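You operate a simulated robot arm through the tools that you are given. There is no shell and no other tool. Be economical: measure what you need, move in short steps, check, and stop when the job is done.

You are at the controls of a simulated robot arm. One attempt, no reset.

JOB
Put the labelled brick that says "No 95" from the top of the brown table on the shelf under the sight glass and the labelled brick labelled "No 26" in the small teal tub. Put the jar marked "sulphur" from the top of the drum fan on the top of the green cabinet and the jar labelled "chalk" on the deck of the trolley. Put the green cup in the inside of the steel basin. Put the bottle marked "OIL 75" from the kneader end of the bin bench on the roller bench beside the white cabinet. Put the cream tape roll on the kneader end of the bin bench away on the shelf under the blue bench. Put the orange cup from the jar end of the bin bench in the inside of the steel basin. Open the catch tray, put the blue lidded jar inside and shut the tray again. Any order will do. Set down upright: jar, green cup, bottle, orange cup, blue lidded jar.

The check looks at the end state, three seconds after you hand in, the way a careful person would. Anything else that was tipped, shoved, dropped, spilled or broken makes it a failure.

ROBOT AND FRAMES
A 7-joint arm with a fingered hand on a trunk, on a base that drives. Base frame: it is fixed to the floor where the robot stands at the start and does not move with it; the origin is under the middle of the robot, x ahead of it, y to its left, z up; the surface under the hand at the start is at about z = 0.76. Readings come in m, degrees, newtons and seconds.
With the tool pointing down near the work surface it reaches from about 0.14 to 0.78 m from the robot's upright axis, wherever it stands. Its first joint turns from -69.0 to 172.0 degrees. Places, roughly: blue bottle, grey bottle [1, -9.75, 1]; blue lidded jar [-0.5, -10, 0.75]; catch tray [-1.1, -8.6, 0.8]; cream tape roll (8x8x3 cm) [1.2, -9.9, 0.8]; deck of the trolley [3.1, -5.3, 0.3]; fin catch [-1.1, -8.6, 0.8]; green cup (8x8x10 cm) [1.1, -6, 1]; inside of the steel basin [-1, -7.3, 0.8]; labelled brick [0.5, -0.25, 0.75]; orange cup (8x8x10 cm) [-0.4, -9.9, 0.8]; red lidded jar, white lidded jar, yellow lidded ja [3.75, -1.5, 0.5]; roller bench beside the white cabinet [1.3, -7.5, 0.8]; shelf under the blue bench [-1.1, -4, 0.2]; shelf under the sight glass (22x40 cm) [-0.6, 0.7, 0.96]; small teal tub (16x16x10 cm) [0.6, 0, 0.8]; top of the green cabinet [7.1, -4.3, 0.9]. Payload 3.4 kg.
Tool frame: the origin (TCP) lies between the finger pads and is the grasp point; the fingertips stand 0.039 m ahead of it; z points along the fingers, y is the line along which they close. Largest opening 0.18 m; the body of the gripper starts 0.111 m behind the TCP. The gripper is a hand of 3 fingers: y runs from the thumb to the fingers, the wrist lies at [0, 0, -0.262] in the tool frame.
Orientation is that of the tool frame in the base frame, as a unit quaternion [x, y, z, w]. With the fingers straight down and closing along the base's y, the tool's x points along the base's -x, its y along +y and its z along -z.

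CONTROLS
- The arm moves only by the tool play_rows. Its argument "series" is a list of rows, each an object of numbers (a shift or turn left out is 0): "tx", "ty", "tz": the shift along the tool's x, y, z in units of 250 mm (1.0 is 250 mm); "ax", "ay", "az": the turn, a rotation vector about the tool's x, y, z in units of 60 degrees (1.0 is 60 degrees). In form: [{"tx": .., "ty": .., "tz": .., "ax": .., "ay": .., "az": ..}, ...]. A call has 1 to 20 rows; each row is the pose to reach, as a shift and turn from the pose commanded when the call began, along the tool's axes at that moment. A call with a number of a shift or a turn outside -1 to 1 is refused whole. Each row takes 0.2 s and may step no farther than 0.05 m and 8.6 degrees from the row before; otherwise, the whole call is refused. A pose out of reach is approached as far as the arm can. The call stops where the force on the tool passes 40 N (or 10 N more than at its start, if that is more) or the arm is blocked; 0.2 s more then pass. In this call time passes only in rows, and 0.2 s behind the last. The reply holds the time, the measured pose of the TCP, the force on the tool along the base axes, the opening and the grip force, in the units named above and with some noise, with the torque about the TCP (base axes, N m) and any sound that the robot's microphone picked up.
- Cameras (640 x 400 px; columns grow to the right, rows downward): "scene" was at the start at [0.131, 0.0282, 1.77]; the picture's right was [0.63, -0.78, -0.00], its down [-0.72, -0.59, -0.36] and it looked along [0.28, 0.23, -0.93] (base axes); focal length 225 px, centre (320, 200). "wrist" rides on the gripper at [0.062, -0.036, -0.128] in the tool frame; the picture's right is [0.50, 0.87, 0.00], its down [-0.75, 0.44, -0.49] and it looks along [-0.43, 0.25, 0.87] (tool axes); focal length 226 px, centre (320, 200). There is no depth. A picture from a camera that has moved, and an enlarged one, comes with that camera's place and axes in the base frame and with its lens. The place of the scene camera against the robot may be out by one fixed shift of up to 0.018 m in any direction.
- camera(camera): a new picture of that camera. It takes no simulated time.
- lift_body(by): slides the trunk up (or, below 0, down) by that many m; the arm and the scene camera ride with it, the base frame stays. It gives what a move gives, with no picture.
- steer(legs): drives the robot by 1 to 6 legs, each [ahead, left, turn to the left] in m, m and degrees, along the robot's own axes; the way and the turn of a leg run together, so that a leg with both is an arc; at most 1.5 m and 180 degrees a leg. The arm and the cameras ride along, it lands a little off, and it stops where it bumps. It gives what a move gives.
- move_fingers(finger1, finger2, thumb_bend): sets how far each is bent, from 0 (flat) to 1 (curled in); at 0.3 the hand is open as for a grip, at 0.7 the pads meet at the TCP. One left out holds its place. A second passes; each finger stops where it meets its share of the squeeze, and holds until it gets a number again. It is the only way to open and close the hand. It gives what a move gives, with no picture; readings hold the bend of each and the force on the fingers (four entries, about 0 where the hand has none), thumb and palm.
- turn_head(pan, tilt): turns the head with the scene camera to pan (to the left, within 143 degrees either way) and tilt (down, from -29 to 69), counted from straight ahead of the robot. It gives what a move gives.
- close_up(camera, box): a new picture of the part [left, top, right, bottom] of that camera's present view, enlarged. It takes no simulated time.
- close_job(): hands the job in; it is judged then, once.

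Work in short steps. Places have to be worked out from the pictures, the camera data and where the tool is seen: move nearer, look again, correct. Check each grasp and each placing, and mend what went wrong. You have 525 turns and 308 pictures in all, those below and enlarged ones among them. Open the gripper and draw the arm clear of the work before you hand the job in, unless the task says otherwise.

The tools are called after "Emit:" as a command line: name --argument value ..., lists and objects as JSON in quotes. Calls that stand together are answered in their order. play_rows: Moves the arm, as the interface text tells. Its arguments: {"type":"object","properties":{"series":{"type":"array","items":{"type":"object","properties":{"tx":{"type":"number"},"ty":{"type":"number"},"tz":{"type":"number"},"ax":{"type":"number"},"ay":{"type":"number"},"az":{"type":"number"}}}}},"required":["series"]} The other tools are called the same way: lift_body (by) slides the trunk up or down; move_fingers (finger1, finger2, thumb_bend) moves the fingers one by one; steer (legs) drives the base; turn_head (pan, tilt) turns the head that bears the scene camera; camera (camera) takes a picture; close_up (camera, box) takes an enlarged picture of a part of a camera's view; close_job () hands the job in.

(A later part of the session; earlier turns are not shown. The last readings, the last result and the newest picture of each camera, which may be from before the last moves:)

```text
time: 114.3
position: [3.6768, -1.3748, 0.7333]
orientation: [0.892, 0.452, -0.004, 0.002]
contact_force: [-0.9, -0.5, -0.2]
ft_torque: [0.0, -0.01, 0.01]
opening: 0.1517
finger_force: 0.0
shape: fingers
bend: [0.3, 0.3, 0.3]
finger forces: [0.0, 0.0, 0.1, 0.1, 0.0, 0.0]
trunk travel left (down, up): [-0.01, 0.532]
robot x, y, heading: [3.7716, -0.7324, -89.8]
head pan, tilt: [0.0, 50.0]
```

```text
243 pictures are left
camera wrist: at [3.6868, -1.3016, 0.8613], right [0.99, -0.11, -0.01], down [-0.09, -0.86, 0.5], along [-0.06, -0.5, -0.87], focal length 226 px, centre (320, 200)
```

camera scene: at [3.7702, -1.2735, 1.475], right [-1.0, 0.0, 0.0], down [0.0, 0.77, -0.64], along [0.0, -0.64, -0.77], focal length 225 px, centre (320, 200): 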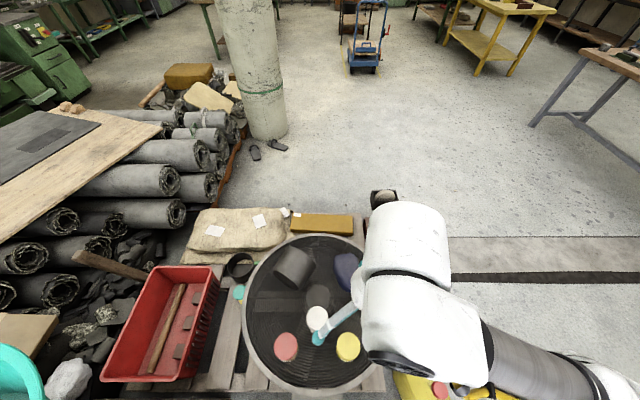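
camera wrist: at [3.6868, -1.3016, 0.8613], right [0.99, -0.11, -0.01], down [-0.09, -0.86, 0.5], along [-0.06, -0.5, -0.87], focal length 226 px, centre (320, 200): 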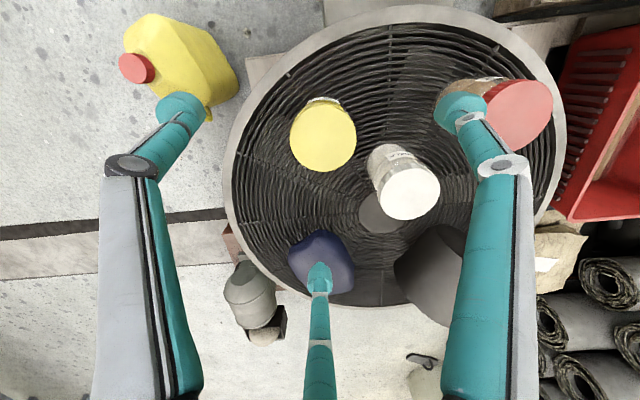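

Emit:
play_rows --series '[{"tx": 0.02, "tz": 0.15}, {"tx": 0.02, "tz": 0.3}, {"tx": 0.02, "tz": 0.45}, {"tx": 0.02, "tz": 0.58}, {"tx": 0.02, "tz": 0.68}]'

Emit:
camera --camera "wrist"

Emit:
camera --camera "scene"

```text
time: 115.5
position: [3.6784, -1.3716, 0.5667]
orientation: [0.892, 0.452, -0.005, 0.001]
contact_force: [-0.1, 0.0, -0.5]
ft_torque: [-0.01, 0.01, 0.02]
opening: 0.1515
finger_force: 0.1
shape: fingers
bend: [0.3, 0.3, 0.3]
finger forces: [0.1, 0.1, 0.0, 0.1, 0.0, 0.0]
trunk travel left (down, up): [-0.01, 0.532]
robot x, y, heading: [3.7718, -0.7333, -89.8]
head pan, tilt: [0.0, 50.0]
```

```text
242 pictures are left
camera wrist: at [3.6878, -1.2978, 0.6922], right [0.99, -0.11, -0.01], down [-0.09, -0.86, 0.5], along [-0.06, -0.5, -0.87], focal length 226 px, centre (320, 200)
```

wrist: 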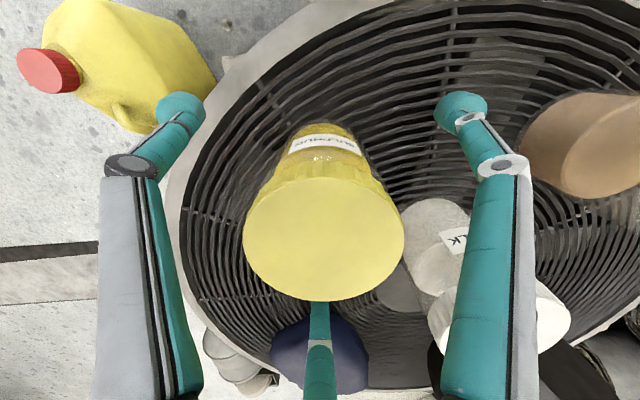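

```text
241 pictures are left
camera scene: at [3.7698, -1.2747, 1.4743], right [-1.0, 0.0, 0.0], down [0.0, 0.77, -0.64], along [0.0, -0.64, -0.77], focal length 225 px, centre (320, 200)
```

scene: 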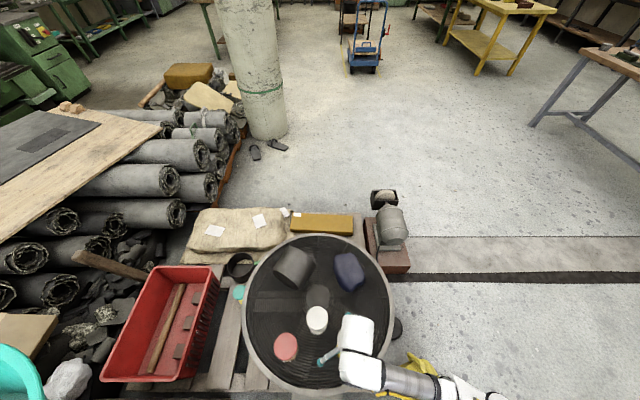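

The jar is centred between the fingers. I close.

Emit:
move_fingers --finger1 0.7 --finger2 0.7 --thumb_bend 0.7

Emit:
play_rows --series '[{"tz": -0.06}, {"tz": -0.12}]'

Emit:
camera --camera "wrist"

```text
time: 116.5
position: [3.6789, -1.3713, 0.5664]
orientation: [0.892, 0.452, -0.005, 0.002]
contact_force: [-1.9, 0.2, -0.3]
ft_torque: [-0.01, -0.01, 0.03]
opening: 0.0572
finger_force: 19.7
shape: fingers
bend: [0.52, 0.54, 0.59]
finger forces: [12.1, 11.2, 0.0, 0.1, 16.5, 0.0]
trunk travel left (down, up): [-0.01, 0.532]
robot x, y, heading: [3.7761, -0.7321, -90.2]
head pan, tilt: [0.0, 50.0]
```

```text
time: 117.1
position: [3.6792, -1.3711, 0.5972]
orientation: [0.892, 0.451, -0.004, 0.001]
contact_force: [-0.7, -0.4, -2.7]
ft_torque: [-0.01, 0.03, 0.01]
opening: 0.0572
finger_force: 19.4
shape: fingers
bend: [0.52, 0.54, 0.59]
finger forces: [12.1, 10.9, 0.0, 0.1, 15.8, 0.0]
trunk travel left (down, up): [-0.01, 0.532]
robot x, y, heading: [3.7774, -0.7313, -90.4]
head pan, tilt: [0.0, 50.0]
```

```text
240 pictures are left
camera wrist: at [3.6882, -1.2972, 0.723], right [0.99, -0.11, -0.01], down [-0.09, -0.86, 0.5], along [-0.06, -0.49, -0.87], focal length 226 px, centre (320, 200)
```

wrist: 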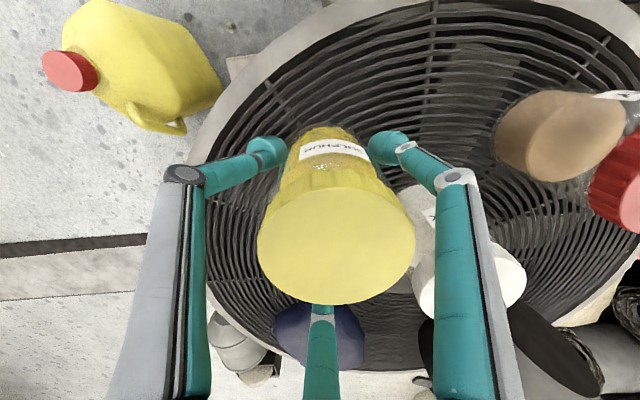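

Held upright. I raise it clear and raise the trunk again.

Emit:
play_rows --series '[{"tz": -0.15}, {"tz": -0.3}, {"tz": -0.45}, {"tz": -0.6}, {"tz": -0.75}, {"tz": -0.9}, {"tz": -1.0}]'

Emit:
lift_body --by 0.24

Emit:
camera --camera "wrist"

Emit:
turn_head --pan 45 --tilt 15

Emit:
camera --camera "scene"

```text
time: 118.7
position: [3.6824, -1.3667, 0.8465]
orientation: [0.892, 0.452, -0.005, 0.001]
contact_force: [0.8, -0.3, -3.0]
ft_torque: [0.01, -0.02, -0.01]
opening: 0.0575
finger_force: 19.2
shape: fingers
bend: [0.52, 0.54, 0.6]
finger forces: [12.3, 10.8, 0.0, 0.0, 15.6, 0.0]
trunk travel left (down, up): [-0.01, 0.532]
robot x, y, heading: [3.7757, -0.7349, -90.2]
head pan, tilt: [0.0, 50.0]
```

```text
time: 121.2
position: [3.681, -1.3695, 1.0852]
orientation: [0.892, 0.452, -0.004, 0.0]
contact_force: [0.5, 0.5, -2.3]
ft_torque: [0.03, 0.02, 0.0]
opening: 0.0573
finger_force: 18.8
shape: fingers
bend: [0.52, 0.54, 0.6]
finger forces: [12.3, 10.8, 0.0, 0.0, 15.4, 0.0]
trunk travel left (down, up): [-0.25, 0.292]
robot x, y, heading: [3.769, -0.7352, -89.9]
head pan, tilt: [0.0, 50.0]
```

```text
239 pictures are left
camera wrist: at [3.6904, -1.2963, 1.2115], right [0.99, -0.11, -0.01], down [-0.09, -0.86, 0.5], along [-0.06, -0.49, -0.87], focal length 226 px, centre (320, 200)
```

wrist: 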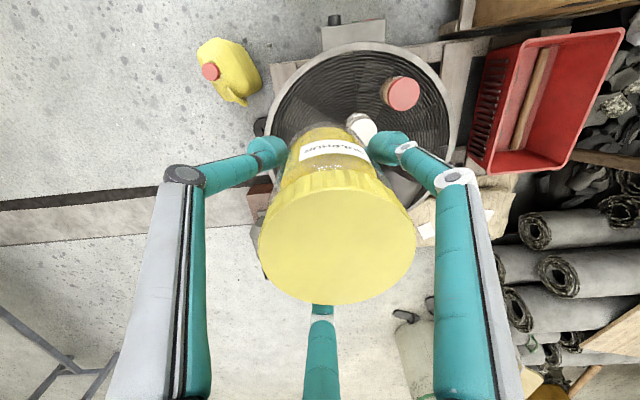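

```text
time: 122.4
position: [3.6821, -1.3679, 1.086]
orientation: [0.892, 0.451, -0.006, 0.001]
contact_force: [1.5, 0.6, -2.9]
ft_torque: [0.01, 0.03, 0.0]
opening: 0.057
finger_force: 19.2
shape: fingers
bend: [0.52, 0.54, 0.6]
finger forces: [12.3, 10.8, 0.0, 0.1, 15.5, 0.0]
trunk travel left (down, up): [-0.25, 0.292]
robot x, y, heading: [3.7752, -0.7322, -90.0]
head pan, tilt: [45.0, 15.0]
```

```text
238 pictures are left
camera scene: at [3.8347, -0.892, 1.8456], right [-0.71, -0.71, -0.01], down [-0.18, 0.19, -0.97], along [0.68, -0.68, -0.26], focal length 225 px, centre (320, 200)
```

scene: 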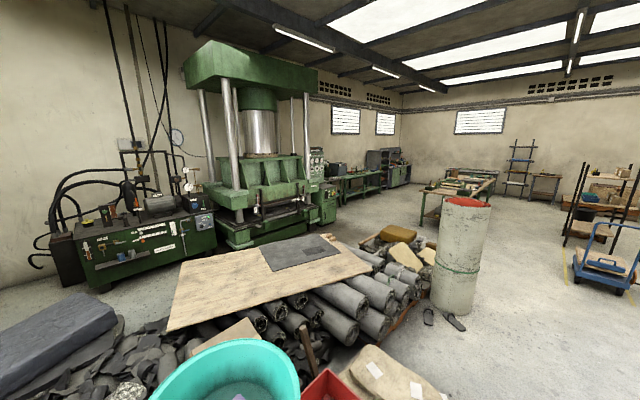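

Emit:
close_up --camera "scene" --box '[270, 130, 430, 240]'

```text
3.64 times, centred on (350, 185) of scene
camera zoom: at [3.8347, -0.892, 1.8456], right [-0.71, -0.71, -0.01], down [-0.18, 0.19, -0.97], along [0.68, -0.68, -0.26], focal length 819 px, centre (211, 254)
```

zoom: 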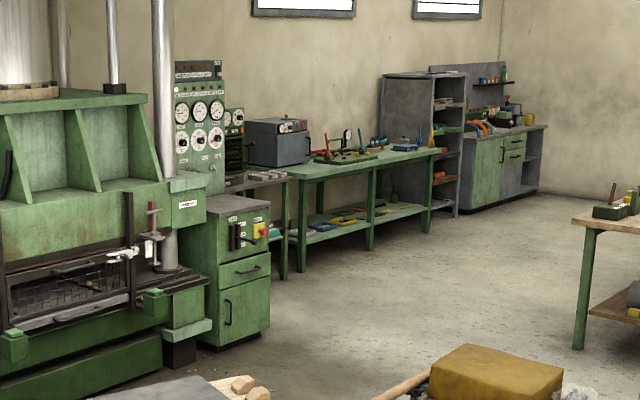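

Emit:
turn_head --pan 10 --tilt 25

Emit:
camera --camera "scene"

```text
time: 123.4
position: [3.6813, -1.3679, 1.0855]
orientation: [0.892, 0.452, -0.005, 0.001]
contact_force: [-0.1, 0.2, -3.4]
ft_torque: [0.02, 0.03, -0.02]
opening: 0.0572
finger_force: 19.6
shape: fingers
bend: [0.52, 0.54, 0.6]
finger forces: [12.3, 10.7, 0.0, 0.0, 15.4, 0.0]
trunk travel left (down, up): [-0.25, 0.292]
robot x, y, heading: [3.7751, -0.731, -90.0]
head pan, tilt: [10.0, 25.0]
```

```text
236 pictures are left
camera scene: at [3.7848, -0.9166, 1.8291], right [-0.98, -0.18, 0.0], down [-0.07, 0.42, -0.9], along [0.16, -0.89, -0.43], focal length 225 px, centre (320, 200)
```

scene: 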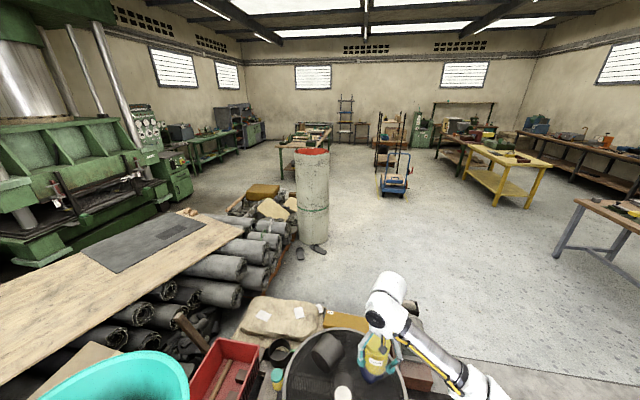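

Route: around the canister to x≈2.4, south, then east along y≈-4.2 to the green cabinet. First I tuck the arm.

Emit:
play_rows --series '[{"tx": 0.11, "ty": -0.08, "tz": -0.08}, {"tx": 0.22, "ty": -0.16, "tz": -0.16}, {"tx": 0.33, "ty": -0.24, "tz": -0.24}, {"tx": 0.44, "ty": -0.32, "tz": -0.32}, {"tx": 0.55, "ty": -0.4, "tz": -0.4}]'

Emit:
steer --legs '[[0, -0.48, 0], [0.2, -0.45, 0], [0.3, -0.45, 0], [1.4, 0, 0]]'

Emit:
turn_head --pan 30 --tilt 25

Emit:
camera --camera "scene"

```text
time: 124.6
position: [3.6842, -1.1946, 1.1843]
orientation: [0.892, 0.452, -0.004, 0.001]
contact_force: [1.0, 0.0, -3.0]
ft_torque: [0.02, 0.04, 0.0]
opening: 0.057
finger_force: 18.9
shape: fingers
bend: [0.52, 0.54, 0.6]
finger forces: [12.3, 10.6, 0.1, 0.0, 15.3, 0.0]
trunk travel left (down, up): [-0.25, 0.292]
robot x, y, heading: [3.7741, -0.7351, -89.9]
head pan, tilt: [10.0, 25.0]
```

```text
time: 139.2
position: [2.2562, -3.0871, 1.1829]
orientation: [0.897, 0.443, 0.004, 0.004]
contact_force: [-1.4, 0.7, -2.8]
ft_torque: [0.07, -0.15, -0.01]
opening: 0.0569
finger_force: 18.7
shape: fingers
bend: [0.52, 0.54, 0.6]
finger forces: [11.9, 10.7, 0.0, 0.0, 15.3, 0.1]
trunk travel left (down, up): [-0.25, 0.292]
robot x, y, heading: [2.3756, -2.6278, -91.0]
head pan, tilt: [10.0, 25.0]
```

```text
time: 140.0
position: [2.261, -3.084, 1.1846]
orientation: [0.898, 0.44, -0.001, 0.004]
contact_force: [-0.5, 0.5, -2.7]
ft_torque: [0.03, -0.01, 0.01]
opening: 0.0571
finger_force: 19.0
shape: fingers
bend: [0.52, 0.54, 0.6]
finger forces: [11.9, 10.8, 0.0, 0.0, 15.2, 0.0]
trunk travel left (down, up): [-0.25, 0.292]
robot x, y, heading: [2.37, -2.6258, -90.9]
head pan, tilt: [30.0, 25.0]
```

```text
235 pictures are left
camera scene: at [2.3885, -2.7966, 1.8297], right [-0.87, -0.48, -0.02], down [-0.19, 0.37, -0.91], along [0.45, -0.79, -0.42], focal length 225 px, centre (320, 200)
```

scene: 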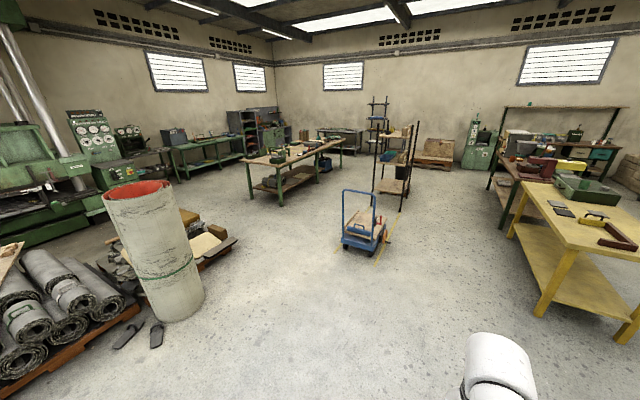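

The way between the column/pallet and the trolley is free. I continue south, then turn to face +x and look.

Emit:
steer --legs '[[1.45, 0, 0], [0, 0, 91], [1.2, -0.1, 0]]'

Emit:
turn_head --pan 0 --tilt 28

Emit:
camera --camera "scene"

```text
time: 156.8
position: [4.0025, -4.2879, 1.1853]
orientation: [0.317, 0.948, -0.004, 0.005]
contact_force: [0.0, -0.1, -3.1]
ft_torque: [-0.01, 0.0, -0.04]
opening: 0.0565
finger_force: 19.1
shape: fingers
bend: [0.52, 0.54, 0.6]
finger forces: [11.9, 10.8, 0.1, 0.1, 14.9, 0.0]
trunk travel left (down, up): [-0.25, 0.292]
robot x, y, heading: [3.5438, -4.1948, -0.5]
head pan, tilt: [30.0, 25.0]
```

```text
time: 157.8
position: [3.9999, -4.2936, 1.1864]
orientation: [0.317, 0.948, -0.001, 0.007]
contact_force: [-0.1, -0.4, -2.9]
ft_torque: [0.0, 0.0, 0.0]
opening: 0.0567
finger_force: 18.9
shape: fingers
bend: [0.52, 0.54, 0.6]
finger forces: [12.0, 10.6, 0.0, 0.0, 15.1, 0.1]
trunk travel left (down, up): [-0.25, 0.292]
robot x, y, heading: [3.5436, -4.198, -0.4]
head pan, tilt: [0.0, 28.0]
```

```text
234 pictures are left
camera scene: at [3.7214, -4.2115, 1.8244], right [-0.01, -1.0, 0.0], down [-0.47, 0.01, -0.88], along [0.88, 0.0, -0.47], focal length 225 px, centre (320, 200)
```

scene: 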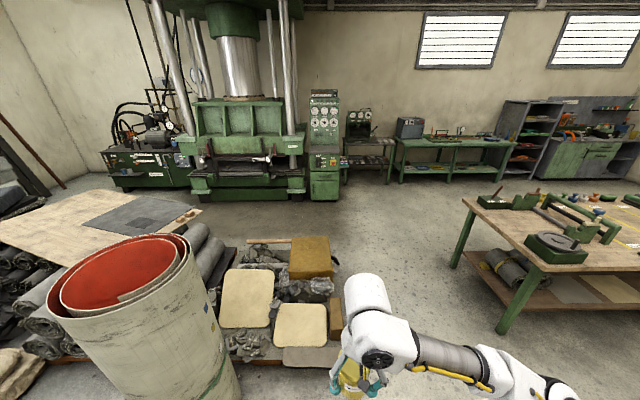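

The corridor between the bag pallet (y>-4.36) and the work table (y<-5.55) is centred at y≈-4.95. I drive through it.

Emit:
steer --legs '[[0.6, -0.75, 0], [1.5, 0, 0], [0.25, 0, 0], [0.2, 0.5, 0]]'

Emit:
turn_head --pan 0 --tilt 40

Emit:
camera --camera "scene"

```text
time: 173.9
position: [6.5365, -4.5328, 1.1859]
orientation: [0.311, 0.95, -0.002, 0.007]
contact_force: [-0.5, 0.4, -2.1]
ft_torque: [-0.03, 0.03, 0.0]
opening: 0.0565
finger_force: 18.6
shape: fingers
bend: [0.52, 0.54, 0.6]
finger forces: [12.0, 10.6, 0.0, 0.0, 14.9, 0.1]
trunk travel left (down, up): [-0.25, 0.292]
robot x, y, heading: [6.0736, -4.4433, 0.3]
head pan, tilt: [0.0, 28.0]
```

```text
time: 174.7
position: [6.5327, -4.5293, 1.1885]
orientation: [0.311, 0.95, -0.004, 0.008]
contact_force: [-0.3, 0.1, -2.7]
ft_torque: [0.01, 0.04, 0.0]
opening: 0.0567
finger_force: 18.5
shape: fingers
bend: [0.52, 0.54, 0.6]
finger forces: [12.1, 10.6, 0.0, 0.0, 14.9, 0.0]
trunk travel left (down, up): [-0.25, 0.292]
robot x, y, heading: [6.0747, -4.445, 0.3]
head pan, tilt: [0.0, 40.0]
```

```text
233 pictures are left
camera scene: at [6.2501, -4.4565, 1.806], right [0.0, -1.0, 0.0], down [-0.65, 0.0, -0.76], along [0.76, 0.01, -0.65], focal length 225 px, centre (320, 200)
```

scene: 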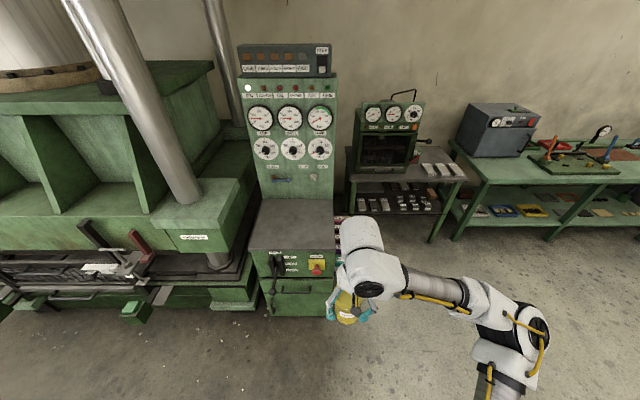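

The cabinet top (x 6.93–7.33, y -4.54…-4.10, z≈0.9) is straight ahead; I check that it is free and drive closer.

Emit:
close_up --camera "scene" --box '[230, 170, 350, 270]'

Emit:
steer --legs '[[0.38, 0.05, 0]]'

Emit:
camera --camera "scene"

Emit:
camera --camera "wrist"

```text
4.00 times, centred on (290, 220) of scene
camera zoom: at [6.2501, -4.4565, 1.806], right [0.0, -1.0, 0.0], down [-0.65, 0.0, -0.76], along [0.76, 0.01, -0.65], focal length 901 px, centre (440, 120)
```

zoom: 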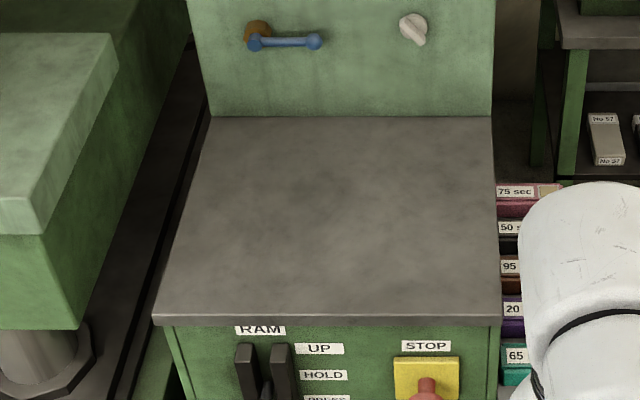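

```text
time: 177.1
position: [6.9162, -4.4774, 1.1875]
orientation: [0.313, 0.95, -0.004, 0.008]
contact_force: [0.0, 0.2, -2.7]
ft_torque: [-0.03, 0.02, 0.0]
opening: 0.0566
finger_force: 18.6
shape: fingers
bend: [0.52, 0.54, 0.6]
finger forces: [11.9, 10.6, 0.1, 0.1, 14.7, 0.1]
trunk travel left (down, up): [-0.25, 0.292]
robot x, y, heading: [6.4646, -4.3949, 0.1]
head pan, tilt: [0.0, 40.0]
```

```text
231 pictures are left
camera scene: at [6.6334, -4.4046, 1.8059], right [0.0, -1.0, 0.0], down [-0.65, 0.0, -0.76], along [0.76, 0.0, -0.65], focal length 225 px, centre (320, 200)
```

scene: 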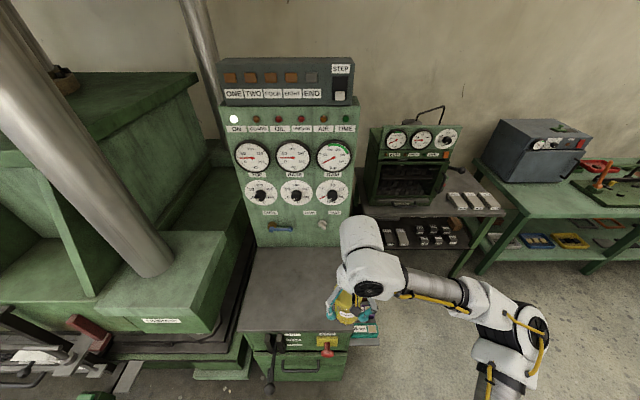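

```text
230 pictures are left
camera wrist: at [6.8425, -4.4687, 1.3138], right [0.11, 0.99, -0.01], down [0.86, -0.09, 0.5], along [0.5, -0.07, -0.86], focal length 226 px, centre (320, 200)
```

wrist: 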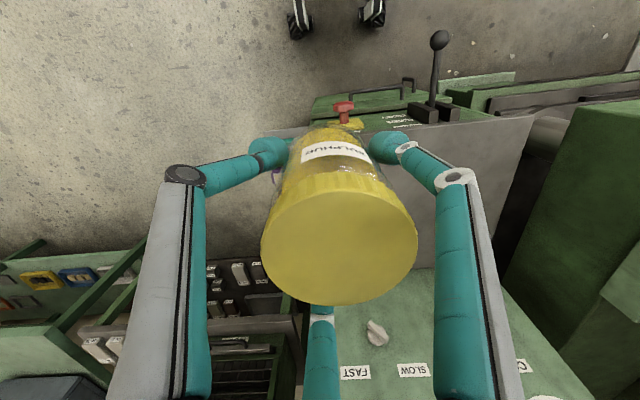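

Clear. I move over the middle of the top at [7.10, -4.35] and lower partly.

Emit:
play_rows --series '[{"tx": -0.056, "ty": 0.166}, {"tx": -0.112, "ty": 0.332}, {"tx": -0.168, "ty": 0.498}, {"tx": -0.224, "ty": 0.664}, {"tx": -0.28, "ty": 0.83}, {"tx": -0.28, "ty": 0.83, "tz": 0.16}, {"tx": -0.28, "ty": 0.83, "tz": 0.32}, {"tx": -0.28, "ty": 0.83, "tz": 0.48}, {"tx": -0.28, "ty": 0.83, "tz": 0.6}]'

Emit:
camera --camera "wrist"

Emit:
close_up --camera "scene" --box '[230, 200, 390, 360]'

```text
time: 179.1
position: [7.095, -4.3488, 1.0397]
orientation: [0.313, 0.95, -0.006, 0.01]
contact_force: [-0.7, 0.9, -4.1]
ft_torque: [-0.04, 0.03, -0.06]
opening: 0.0562
finger_force: 19.3
shape: fingers
bend: [0.52, 0.54, 0.6]
finger forces: [12.3, 10.7, 0.0, 0.0, 14.8, 0.0]
trunk travel left (down, up): [-0.25, 0.292]
robot x, y, heading: [6.4599, -4.3942, 0.3]
head pan, tilt: [0.0, 40.0]
```

```text
229 pictures are left
camera wrist: at [7.0213, -4.3387, 1.165], right [0.11, 0.99, -0.01], down [0.86, -0.09, 0.51], along [0.5, -0.07, -0.86], focal length 226 px, centre (320, 200)
```

wrist: 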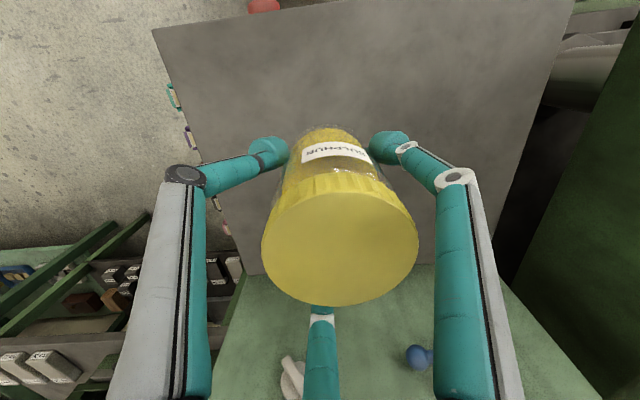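

```text
2.50 times, centred on (310, 280) of scene
camera zoom: at [6.6357, -4.3989, 1.8056], right [0.0, -1.0, 0.0], down [-0.65, 0.0, -0.76], along [0.76, 0.0, -0.65], focal length 563 px, centre (345, 0)
```

zoom: 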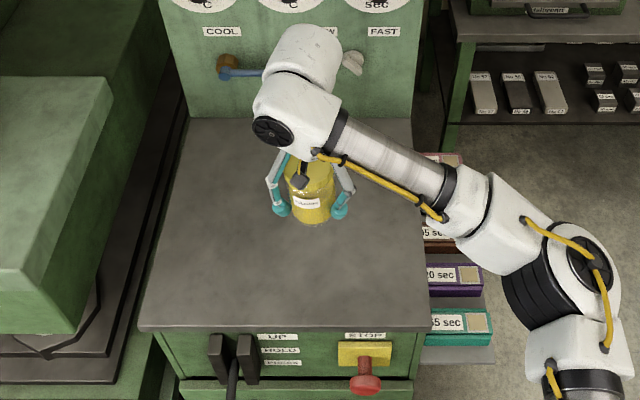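

Emit:
play_rows --series '[{"tz": 0.08}, {"tz": 0.14}, {"tz": 0.18}, {"tz": 0.21}, {"tz": 0.24}]'

Emit:
close_up --camera "scene" --box '[270, 220, 370, 320]'

```text
time: 180.3
position: [7.0953, -4.3528, 0.9794]
orientation: [0.313, 0.95, -0.005, 0.01]
contact_force: [0.2, 0.3, -4.0]
ft_torque: [-0.02, -0.02, 0.04]
opening: 0.0566
finger_force: 19.2
shape: fingers
bend: [0.52, 0.54, 0.6]
finger forces: [12.4, 10.6, 0.1, 0.0, 14.8, 0.0]
trunk travel left (down, up): [-0.25, 0.292]
robot x, y, heading: [6.4617, -4.3922, -0.2]
head pan, tilt: [0.0, 40.0]
```

```text
4.00 times, centred on (320, 270) of scene
camera zoom: at [6.6348, -4.4014, 1.8057], right [0.0, -1.0, 0.0], down [-0.65, 0.0, -0.76], along [0.76, 0.0, -0.65], focal length 901 px, centre (320, -80)
```

zoom: 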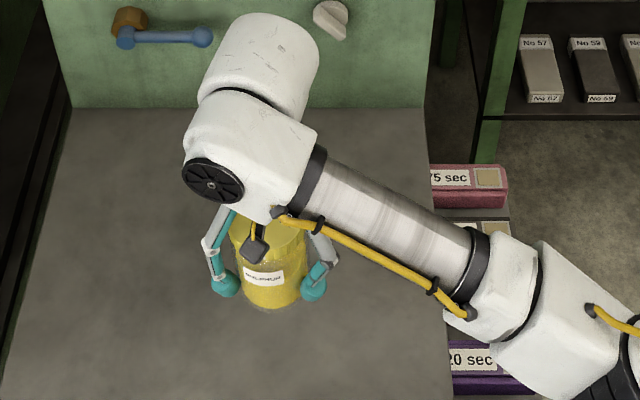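

Emit:
play_rows --series '[{"tz": 0.012}, {"tz": 0.024}, {"tz": 0.036}]'

```text
time: 181.1
position: [7.0962, -4.3526, 0.97]
orientation: [0.313, 0.95, -0.005, 0.01]
contact_force: [0.1, -0.4, -3.9]
ft_torque: [-0.02, 0.03, 0.01]
opening: 0.0565
finger_force: 18.7
shape: fingers
bend: [0.52, 0.54, 0.6]
finger forces: [12.3, 10.7, 0.0, 0.0, 14.8, 0.0]
trunk travel left (down, up): [-0.25, 0.292]
robot x, y, heading: [6.4587, -4.3938, 0.0]
head pan, tilt: [0.0, 40.0]
```

Emit:
play_rows --series '[{"tz": 0.012}, {"tz": 0.024}, {"tz": 0.036}]'

```text
time: 181.9
position: [7.0949, -4.3533, 0.9609]
orientation: [0.312, 0.95, -0.005, 0.008]
contact_force: [-0.2, -1.1, -3.2]
ft_torque: [-0.04, -0.01, -0.03]
opening: 0.0564
finger_force: 18.7
shape: fingers
bend: [0.52, 0.54, 0.6]
finger forces: [12.2, 10.7, 0.0, 0.0, 14.9, 0.0]
trunk travel left (down, up): [-0.25, 0.292]
robot x, y, heading: [6.4618, -4.395, -0.1]
head pan, tilt: [0.0, 40.0]
```

Emit:
play_rows --series '[{"tz": 0.012}, {"tz": 0.024}, {"tz": 0.034}]'

Emit:
close_up --camera "scene" --box '[290, 265, 350, 305]'

```text
time: 182.7
position: [7.0957, -4.3524, 0.9551]
orientation: [0.313, 0.95, -0.005, 0.009]
contact_force: [0.0, -0.2, -3.2]
ft_torque: [0.0, -0.02, 0.01]
opening: 0.0565
finger_force: 19.4
shape: fingers
bend: [0.52, 0.54, 0.6]
finger forces: [12.4, 10.8, 0.1, 0.0, 14.8, 0.0]
trunk travel left (down, up): [-0.25, 0.292]
robot x, y, heading: [6.4579, -4.3947, 0.2]
head pan, tilt: [0.0, 40.0]
```

```text
10.00 times, centred on (320, 285) of scene
camera zoom: at [6.6345, -4.4011, 1.8057], right [0.0, -1.0, 0.0], down [-0.65, 0.0, -0.76], along [0.76, 0.0, -0.65], focal length 2252 px, centre (320, -650)
```

zoom: 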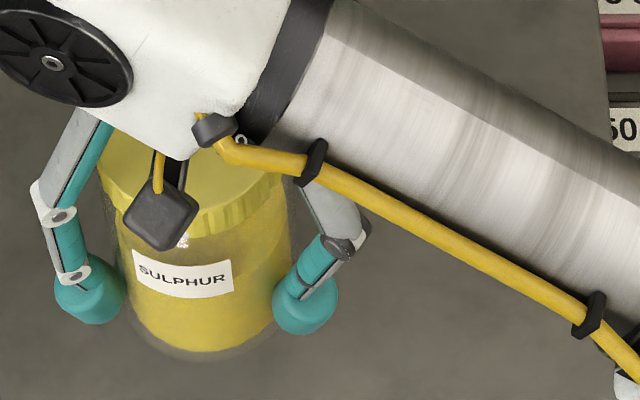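

Emit:
play_rows --series '[{"tz": 0.008}, {"tz": 0.016}, {"tz": 0.024}]'

```text
time: 183.5
position: [7.0966, -4.3527, 0.9467]
orientation: [0.312, 0.95, -0.005, 0.009]
contact_force: [0.1, -0.1, -3.0]
ft_torque: [-0.01, -0.01, -0.03]
opening: 0.0564
finger_force: 19.2
shape: fingers
bend: [0.52, 0.54, 0.6]
finger forces: [12.3, 10.7, 0.1, 0.0, 14.8, 0.0]
trunk travel left (down, up): [-0.25, 0.292]
robot x, y, heading: [6.4549, -4.3958, 0.1]
head pan, tilt: [0.0, 40.0]
```

Emit:
play_rows --series '[{"tz": 0.008}, {"tz": 0.016}, {"tz": 0.024}]'

```text
time: 184.3
position: [7.095, -4.3537, 0.9417]
orientation: [0.313, 0.95, -0.006, 0.01]
contact_force: [0.1, -0.2, -3.0]
ft_torque: [-0.02, 0.03, -0.01]
opening: 0.0565
finger_force: 18.6
shape: fingers
bend: [0.52, 0.54, 0.6]
finger forces: [12.3, 10.7, 0.1, 0.1, 14.8, 0.1]
trunk travel left (down, up): [-0.25, 0.292]
robot x, y, heading: [6.4633, -4.3926, 0.2]
head pan, tilt: [0.0, 40.0]
```

Emit:
play_rows --series '[{"tz": 0.01}, {"tz": 0.02}, {"tz": 0.03}]'

Emit:
close_up --camera "scene" --box '[290, 265, 350, 305]'

```text
time: 185.1
position: [7.0963, -4.3537, 0.9343]
orientation: [0.312, 0.95, -0.005, 0.009]
contact_force: [0.8, -0.5, -3.7]
ft_torque: [-0.01, 0.01, 0.0]
opening: 0.0565
finger_force: 19.3
shape: fingers
bend: [0.52, 0.54, 0.6]
finger forces: [12.2, 10.7, 0.1, 0.0, 14.8, 0.0]
trunk travel left (down, up): [-0.25, 0.292]
robot x, y, heading: [6.4597, -4.3926, -0.1]
head pan, tilt: [0.0, 40.0]
```

```text
10.00 times, centred on (320, 285) of scene
camera zoom: at [6.6345, -4.4011, 1.8058], right [0.0, -1.0, 0.0], down [-0.65, 0.0, -0.76], along [0.76, 0.0, -0.65], focal length 2252 px, centre (320, -650)
```

zoom: 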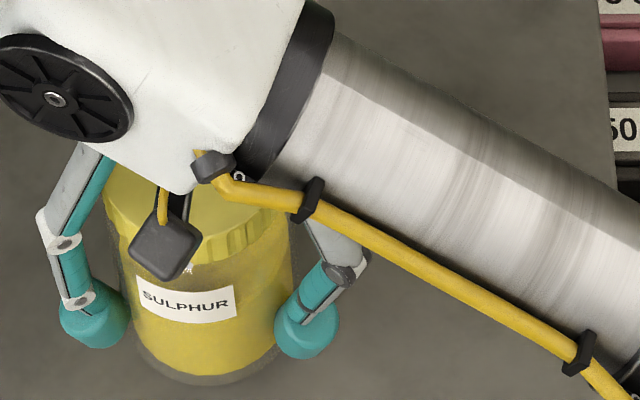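

Emit:
play_rows --series '[{"tz": 0.01}, {"tz": 0.02}, {"tz": 0.03}]'

```text
time: 185.9
position: [7.0962, -4.3545, 0.9277]
orientation: [0.313, 0.95, -0.004, 0.011]
contact_force: [-0.2, -0.3, -1.9]
ft_torque: [0.01, 0.01, -0.02]
opening: 0.0563
finger_force: 18.6
shape: fingers
bend: [0.52, 0.54, 0.6]
finger forces: [12.2, 10.7, 0.0, 0.0, 14.9, 0.0]
trunk travel left (down, up): [-0.25, 0.292]
robot x, y, heading: [6.4603, -4.3948, 0.0]
head pan, tilt: [0.0, 40.0]
```

Emit:
play_rows --series '[{"tz": 0.008}, {"tz": 0.016}]'

```text
time: 186.5
position: [7.095, -4.3531, 0.9255]
orientation: [0.313, 0.95, -0.004, 0.01]
contact_force: [0.5, -1.4, 7.8]
ft_torque: [0.27, -0.14, -0.05]
opening: 0.0564
finger_force: 19.7
shape: fingers
bend: [0.52, 0.54, 0.6]
finger forces: [12.1, 10.9, 0.0, 0.1, 15.9, 0.0]
trunk travel left (down, up): [-0.25, 0.292]
robot x, y, heading: [6.4582, -4.3916, -0.1]
head pan, tilt: [0.0, 40.0]
```

Contact. I release and rise.

Emit:
move_fingers --finger1 0.34 --finger2 0.34 --thumb_bend 0.34

Emit:
play_rows --series '[{"tz": -0.08}, {"tz": -0.2}, {"tz": -0.35}, {"tz": -0.5}, {"tz": -0.65}, {"tz": -0.8}, {"tz": -1.0}]'

Emit:
camera --camera "wrist"

Emit:
close_up --camera "scene" --box '[230, 200, 390, 360]'

```text
time: 187.5
position: [7.0971, -4.3531, 0.9223]
orientation: [0.312, 0.95, -0.005, 0.009]
contact_force: [0.4, 0.4, 0.6]
ft_torque: [0.0, 0.0, -0.03]
opening: 0.1362
finger_force: 0.1
shape: fingers
bend: [0.34, 0.34, 0.34]
finger forces: [0.0, 0.0, 0.1, 0.1, 0.0, 0.0]
trunk travel left (down, up): [-0.25, 0.292]
robot x, y, heading: [6.4573, -4.3935, -0.1]
head pan, tilt: [0.0, 40.0]
```

```text
time: 189.1
position: [7.0901, -4.3484, 1.1738]
orientation: [0.312, 0.95, -0.005, 0.011]
contact_force: [-0.4, -0.1, -0.1]
ft_torque: [-0.03, 0.0, 0.02]
opening: 0.136
finger_force: 0.0
shape: fingers
bend: [0.34, 0.34, 0.34]
finger forces: [0.0, 0.0, 0.0, 0.0, 0.1, 0.1]
trunk travel left (down, up): [-0.25, 0.292]
robot x, y, heading: [6.461, -4.395, 0.1]
head pan, tilt: [0.0, 40.0]
```

```text
224 pictures are left
camera wrist: at [7.0157, -4.3378, 1.3001], right [0.11, 0.99, -0.01], down [0.86, -0.09, 0.51], along [0.5, -0.07, -0.86], focal length 226 px, centre (320, 200)
```

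wrist: 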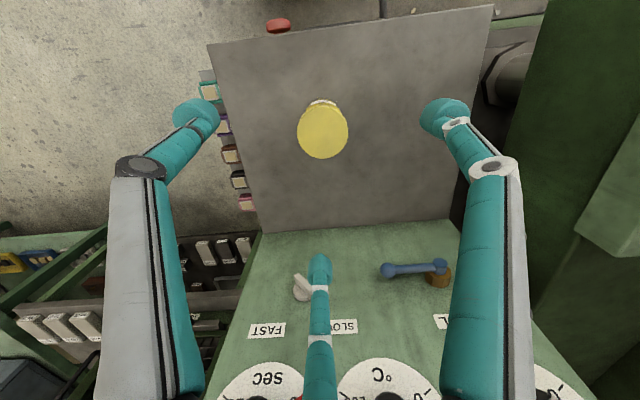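

```text
2.50 times, centred on (310, 280) of scene
camera zoom: at [6.6299, -4.3998, 1.8064], right [0.0, -1.0, 0.0], down [-0.64, 0.0, -0.76], along [0.76, 0.0, -0.64], focal length 563 px, centre (345, 0)
```

zoom: 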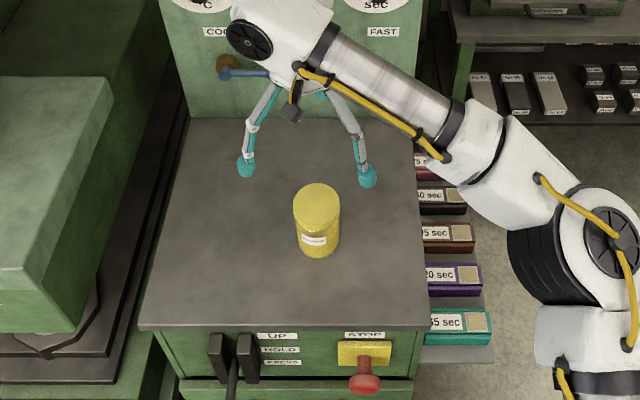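

The sulphur jar stands upright on the cabinet. I tuck the arm and retrace the way to the drum for the chalk jar.

Emit:
play_rows --series '[{"tx": 0.1, "ty": -0.15}, {"tx": 0.2, "ty": -0.3}, {"tx": 0.3, "ty": -0.45}, {"tx": 0.4, "ty": -0.6}]'

Emit:
steer --legs '[[-0.4, -0.05, 0], [-0.2, -0.5, 0], [-1.5, 0, 0], [-0.25, 0, 0], [-0.6, 0.75, 0], [-1.15, 0.15, 0]]'

```text
time: 190.1
position: [6.9207, -4.4117, 1.172]
orientation: [0.312, 0.95, -0.005, 0.009]
contact_force: [0.5, -0.7, -0.4]
ft_torque: [-0.01, -0.02, 0.03]
opening: 0.1359
finger_force: 0.1
shape: fingers
bend: [0.34, 0.34, 0.34]
finger forces: [0.0, 0.0, 0.0, 0.1, 0.0, 0.0]
trunk travel left (down, up): [-0.25, 0.292]
robot x, y, heading: [6.4599, -4.3974, 0.4]
head pan, tilt: [0.0, 40.0]
```

```text
time: 214.0
position: [2.8001, -4.061, 1.172]
orientation: [0.313, 0.95, -0.004, 0.01]
contact_force: [-0.4, 0.1, -0.4]
ft_torque: [-0.01, -0.01, 0.01]
opening: 0.1357
finger_force: 0.2
shape: fingers
bend: [0.34, 0.34, 0.34]
finger forces: [0.0, 0.0, 0.0, 0.0, 0.1, 0.0]
trunk travel left (down, up): [-0.25, 0.292]
robot x, y, heading: [2.3383, -4.0418, -0.0]
head pan, tilt: [0.0, 40.0]
```

Emit:
steer --legs '[[0.05, 1.45, 0], [0, 1.35, 0], [0.5, 0.3, 0], [0.45, 0.2, 0], [0.46, 0, 0], [0, 0, -90]]'

Emit:
turn_head --pan 0 --tilt 50

Emit:
camera --camera "wrist"

Emit:
camera --camera "scene"

```text
time: 239.1
position: [3.7578, -1.1957, 1.1731]
orientation: [0.891, 0.454, -0.011, 0.005]
contact_force: [0.6, -0.9, -0.5]
ft_torque: [0.0, 0.04, -0.01]
opening: 0.1361
finger_force: 0.0
shape: fingers
bend: [0.34, 0.34, 0.34]
finger forces: [0.0, 0.1, 0.0, 0.0, 0.1, 0.1]
trunk travel left (down, up): [-0.25, 0.292]
robot x, y, heading: [3.7733, -0.735, -89.5]
head pan, tilt: [0.0, 40.0]
```

```text
time: 239.8
position: [3.7596, -1.1929, 1.1744]
orientation: [0.891, 0.454, -0.012, 0.007]
contact_force: [-0.2, -0.3, -0.9]
ft_torque: [-0.01, 0.03, -0.02]
opening: 0.1362
finger_force: 0.1
shape: fingers
bend: [0.34, 0.34, 0.34]
finger forces: [0.1, 0.0, 0.1, 0.0, 0.0, 0.0]
trunk travel left (down, up): [-0.25, 0.292]
robot x, y, heading: [3.771, -0.7356, -89.4]
head pan, tilt: [0.0, 50.0]
```

```text
222 pictures are left
camera wrist: at [3.7699, -1.1171, 1.2997], right [0.99, -0.1, -0.01], down [-0.08, -0.85, 0.51], along [-0.07, -0.51, -0.86], focal length 226 px, centre (320, 200)
```

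wrist: 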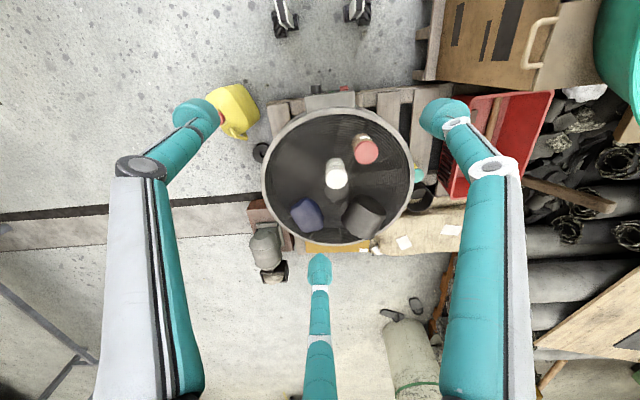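

```text
221 pictures are left
camera scene: at [3.7735, -0.9033, 1.7919], right [-1.0, -0.01, 0.0], down [-0.01, 0.77, -0.64], along [0.01, -0.64, -0.77], focal length 225 px, centre (320, 200)
```

scene: 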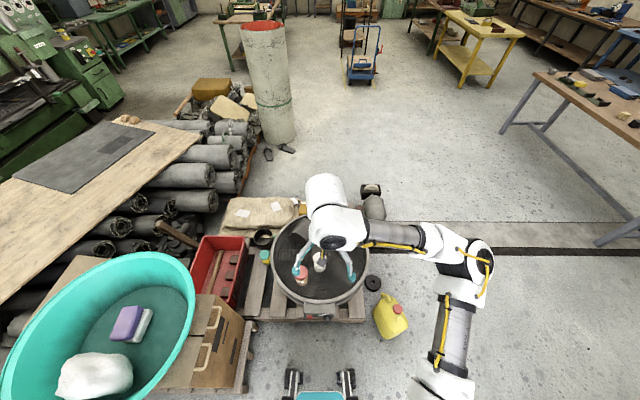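

White lid at about [3.777, -1.44]. I move above it, turning the hand 51° so fingers straddle away from the red jar, and lower the trunk.

Emit:
play_rows --series '[{"tx": -0.11, "ty": 0.09, "az": 0.12, "ay": 0.01}, {"tx": -0.22, "ty": 0.18, "az": 0.24, "ay": 0.02}, {"tx": -0.33, "ty": 0.27, "az": 0.36, "ay": 0.026}, {"tx": -0.44, "ty": 0.36, "az": 0.48, "ay": 0.026}, {"tx": -0.55, "ty": 0.46, "az": 0.6, "ay": 0.026}, {"tx": -0.66, "ty": 0.55, "az": 0.72, "ay": 0.026}, {"tx": -0.76, "ty": 0.64, "az": 0.85, "ay": 0.026}]'

Emit:
lift_body --by -0.24

Emit:
camera --camera "wrist"

```text
time: 241.4
position: [3.7786, -1.4423, 1.1794]
orientation: [1.0, 0.025, 0.003, 0.004]
contact_force: [1.3, 0.2, -0.2]
ft_torque: [0.02, 0.03, 0.01]
opening: 0.1361
finger_force: 0.1
shape: fingers
bend: [0.34, 0.34, 0.34]
finger forces: [0.0, 0.0, 0.0, 0.0, 0.0, 0.0]
trunk travel left (down, up): [-0.25, 0.292]
robot x, y, heading: [3.7759, -0.7355, -89.6]
head pan, tilt: [0.0, 50.0]
```

```text
time: 243.9
position: [3.7763, -1.4394, 0.941]
orientation: [1.0, 0.026, 0.004, 0.006]
contact_force: [-0.7, 0.2, 0.0]
ft_torque: [0.0, 0.03, 0.01]
opening: 0.136
finger_force: 0.0
shape: fingers
bend: [0.34, 0.34, 0.34]
finger forces: [0.0, 0.0, 0.1, 0.0, 0.1, 0.1]
trunk travel left (down, up): [-0.01, 0.532]
robot x, y, heading: [3.7747, -0.7383, -89.3]
head pan, tilt: [0.0, 50.0]
```

```text
220 pictures are left
camera wrist: at [3.8363, -1.3979, 1.068], right [0.54, -0.84, 0.01], down [-0.73, -0.47, 0.49], along [-0.41, -0.28, -0.87], focal length 226 px, centre (320, 200)
```

wrist: 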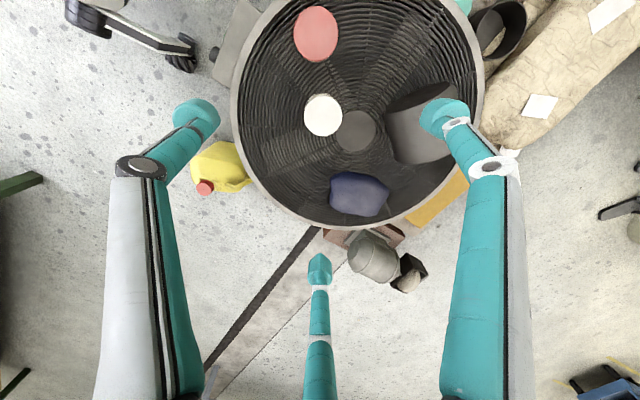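

Emit:
play_rows --series '[{"tx": 0.006, "ty": 0.032, "tz": 0.15}, {"tx": 0.006, "ty": 0.032, "tz": 0.32}, {"tx": 0.006, "ty": 0.032, "tz": 0.5}, {"tx": 0.006, "ty": 0.032, "tz": 0.68}, {"tx": 0.006, "ty": 0.032, "tz": 0.85}, {"tx": 0.006, "ty": 0.032, "tz": 1.0}]'

Emit:
camera --camera "wrist"

```text
time: 245.3
position: [3.782, -1.4496, 0.6888]
orientation: [1.0, 0.026, 0.003, 0.005]
contact_force: [0.3, 0.7, 0.6]
ft_torque: [0.01, 0.0, 0.0]
opening: 0.1361
finger_force: 0.0
shape: fingers
bend: [0.34, 0.34, 0.34]
finger forces: [0.1, 0.0, 0.0, 0.1, 0.1, 0.0]
trunk travel left (down, up): [-0.01, 0.532]
robot x, y, heading: [3.7737, -0.7343, -89.7]
head pan, tilt: [0.0, 50.0]
```

```text
219 pictures are left
camera wrist: at [3.8405, -1.409, 0.8159], right [0.54, -0.84, 0.01], down [-0.73, -0.47, 0.49], along [-0.41, -0.28, -0.87], focal length 226 px, centre (320, 200)
```

wrist: 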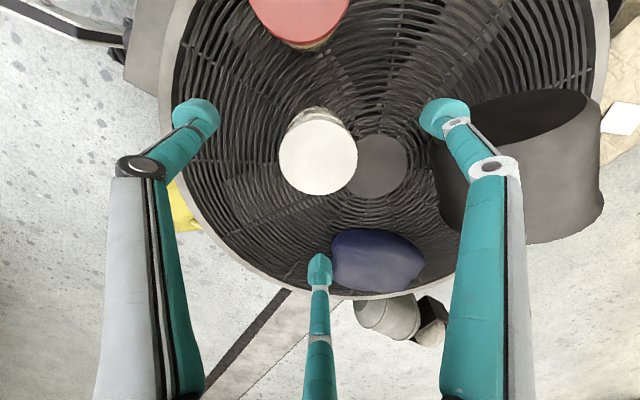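

The bucket is close to one finger, so I narrow the opening and rotate 15°, then descend to the jar.

Emit:
move_fingers --finger1 0.39 --finger2 0.39 --thumb_bend 0.39

Emit:
play_rows --series '[{"tx": -0.024, "ty": 0.011, "az": -0.13}, {"tx": -0.024, "ty": 0.011, "az": -0.25}, {"tx": -0.024, "ty": 0.011, "az": -0.25, "tz": 0.12}]'

Emit:
camera --camera "wrist"

Emit:
close_up --camera "scene" --box '[220, 220, 420, 400]'

```text
time: 246.3
position: [3.7815, -1.4494, 0.6887]
orientation: [1.0, 0.026, 0.003, 0.005]
contact_force: [0.1, -0.5, -1.0]
ft_torque: [-0.03, 0.0, -0.01]
opening: 0.1172
finger_force: 0.1
shape: fingers
bend: [0.39, 0.39, 0.39]
finger forces: [0.1, 0.0, 0.1, 0.0, 0.0, 0.1]
trunk travel left (down, up): [-0.01, 0.532]
robot x, y, heading: [3.7733, -0.7348, -89.2]
head pan, tilt: [0.0, 50.0]
```

```text
time: 247.1
position: [3.7748, -1.4531, 0.6588]
orientation: [0.988, 0.156, 0.003, 0.005]
contact_force: [0.1, -0.3, -0.1]
ft_torque: [0.0, 0.03, -0.01]
opening: 0.1173
finger_force: 0.1
shape: fingers
bend: [0.39, 0.39, 0.39]
finger forces: [0.0, 0.1, 0.0, 0.0, 0.1, 0.0]
trunk travel left (down, up): [-0.01, 0.532]
robot x, y, heading: [3.7721, -0.735, -89.4]
head pan, tilt: [0.0, 50.0]
```

```text
218 pictures are left
camera wrist: at [3.8225, -1.3981, 0.7856], right [0.74, -0.67, 0.01], down [-0.59, -0.64, 0.49], along [-0.32, -0.37, -0.87], focal length 226 px, centre (320, 200)
```

wrist: 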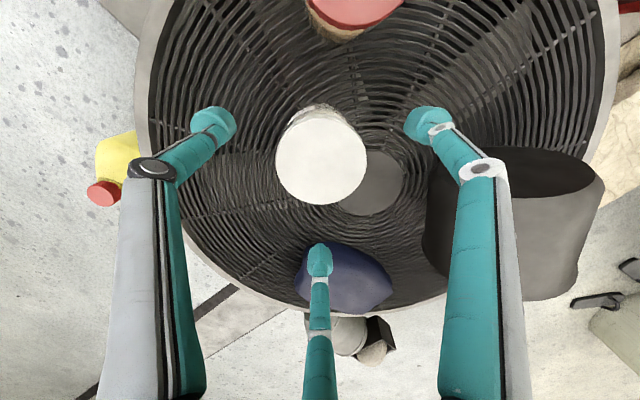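

```text
2.22 times, centred on (320, 310) of scene
camera zoom: at [3.776, -1.2788, 1.4736], right [-1.0, -0.01, 0.0], down [-0.01, 0.77, -0.64], along [0.01, -0.64, -0.77], focal length 500 px, centre (320, -44)
```

zoom: 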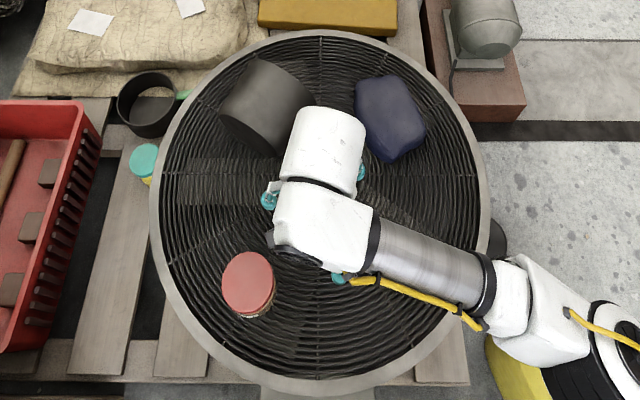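

Emit:
play_rows --series '[{"tx": 0.018, "tz": 0.1}, {"tx": 0.018, "tz": 0.2}, {"tx": 0.018, "tz": 0.3}, {"tx": 0.018, "tz": 0.365}]'

Emit:
camera --camera "wrist"

```text
time: 248.1
position: [3.7792, -1.4532, 0.5677]
orientation: [0.988, 0.156, 0.003, 0.005]
contact_force: [0.3, 0.9, 0.2]
ft_torque: [0.02, -0.01, 0.01]
opening: 0.1173
finger_force: 0.0
shape: fingers
bend: [0.39, 0.39, 0.39]
finger forces: [0.0, 0.1, 0.0, 0.0, 0.0, 0.0]
trunk travel left (down, up): [-0.01, 0.532]
robot x, y, heading: [3.7734, -0.7322, -89.3]
head pan, tilt: [0.0, 50.0]
```

```text
216 pictures are left
camera wrist: at [3.8272, -1.3979, 0.6949], right [0.74, -0.67, 0.01], down [-0.59, -0.64, 0.49], along [-0.32, -0.37, -0.87], focal length 226 px, centre (320, 200)
```

wrist: 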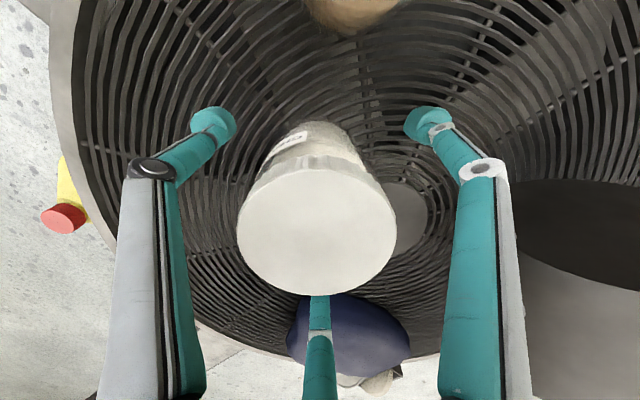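

Emit:
move_fingers --finger1 0.7 --finger2 0.7 --thumb_bend 0.7

Emit:
play_rows --series '[{"tz": -0.1}, {"tz": -0.25}, {"tz": -0.4}, {"tz": -0.55}, {"tz": -0.7}, {"tz": -0.85}, {"tz": -1.0}]'

Emit:
camera --camera "wrist"

```text
time: 249.1
position: [3.7806, -1.4531, 0.569]
orientation: [0.988, 0.157, 0.003, 0.005]
contact_force: [-0.1, 1.3, 0.1]
ft_torque: [-0.02, 0.0, -0.03]
opening: 0.0582
finger_force: 19.6
shape: fingers
bend: [0.53, 0.54, 0.57]
finger forces: [11.9, 11.4, 0.1, 0.1, 16.0, 0.0]
trunk travel left (down, up): [-0.01, 0.532]
robot x, y, heading: [3.7729, -0.7373, -89.2]
head pan, tilt: [0.0, 50.0]
```

```text
time: 250.7
position: [3.7783, -1.4503, 0.8206]
orientation: [0.988, 0.157, 0.004, 0.006]
contact_force: [-0.8, -0.2, -2.2]
ft_torque: [0.01, 0.0, 0.03]
opening: 0.0582
finger_force: 18.9
shape: fingers
bend: [0.53, 0.54, 0.58]
finger forces: [12.0, 10.9, 0.0, 0.0, 15.5, 0.1]
trunk travel left (down, up): [-0.01, 0.532]
robot x, y, heading: [3.7721, -0.7334, -89.5]
head pan, tilt: [0.0, 50.0]
```

```text
215 pictures are left
camera wrist: at [3.8256, -1.3951, 0.9471], right [0.74, -0.67, 0.01], down [-0.59, -0.64, 0.49], along [-0.32, -0.37, -0.87], focal length 226 px, centre (320, 200)
```

wrist: 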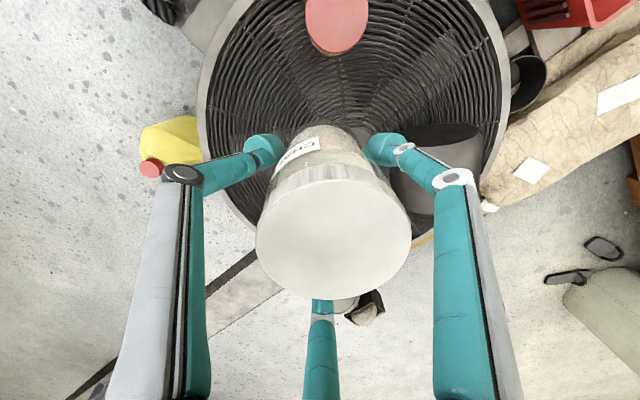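

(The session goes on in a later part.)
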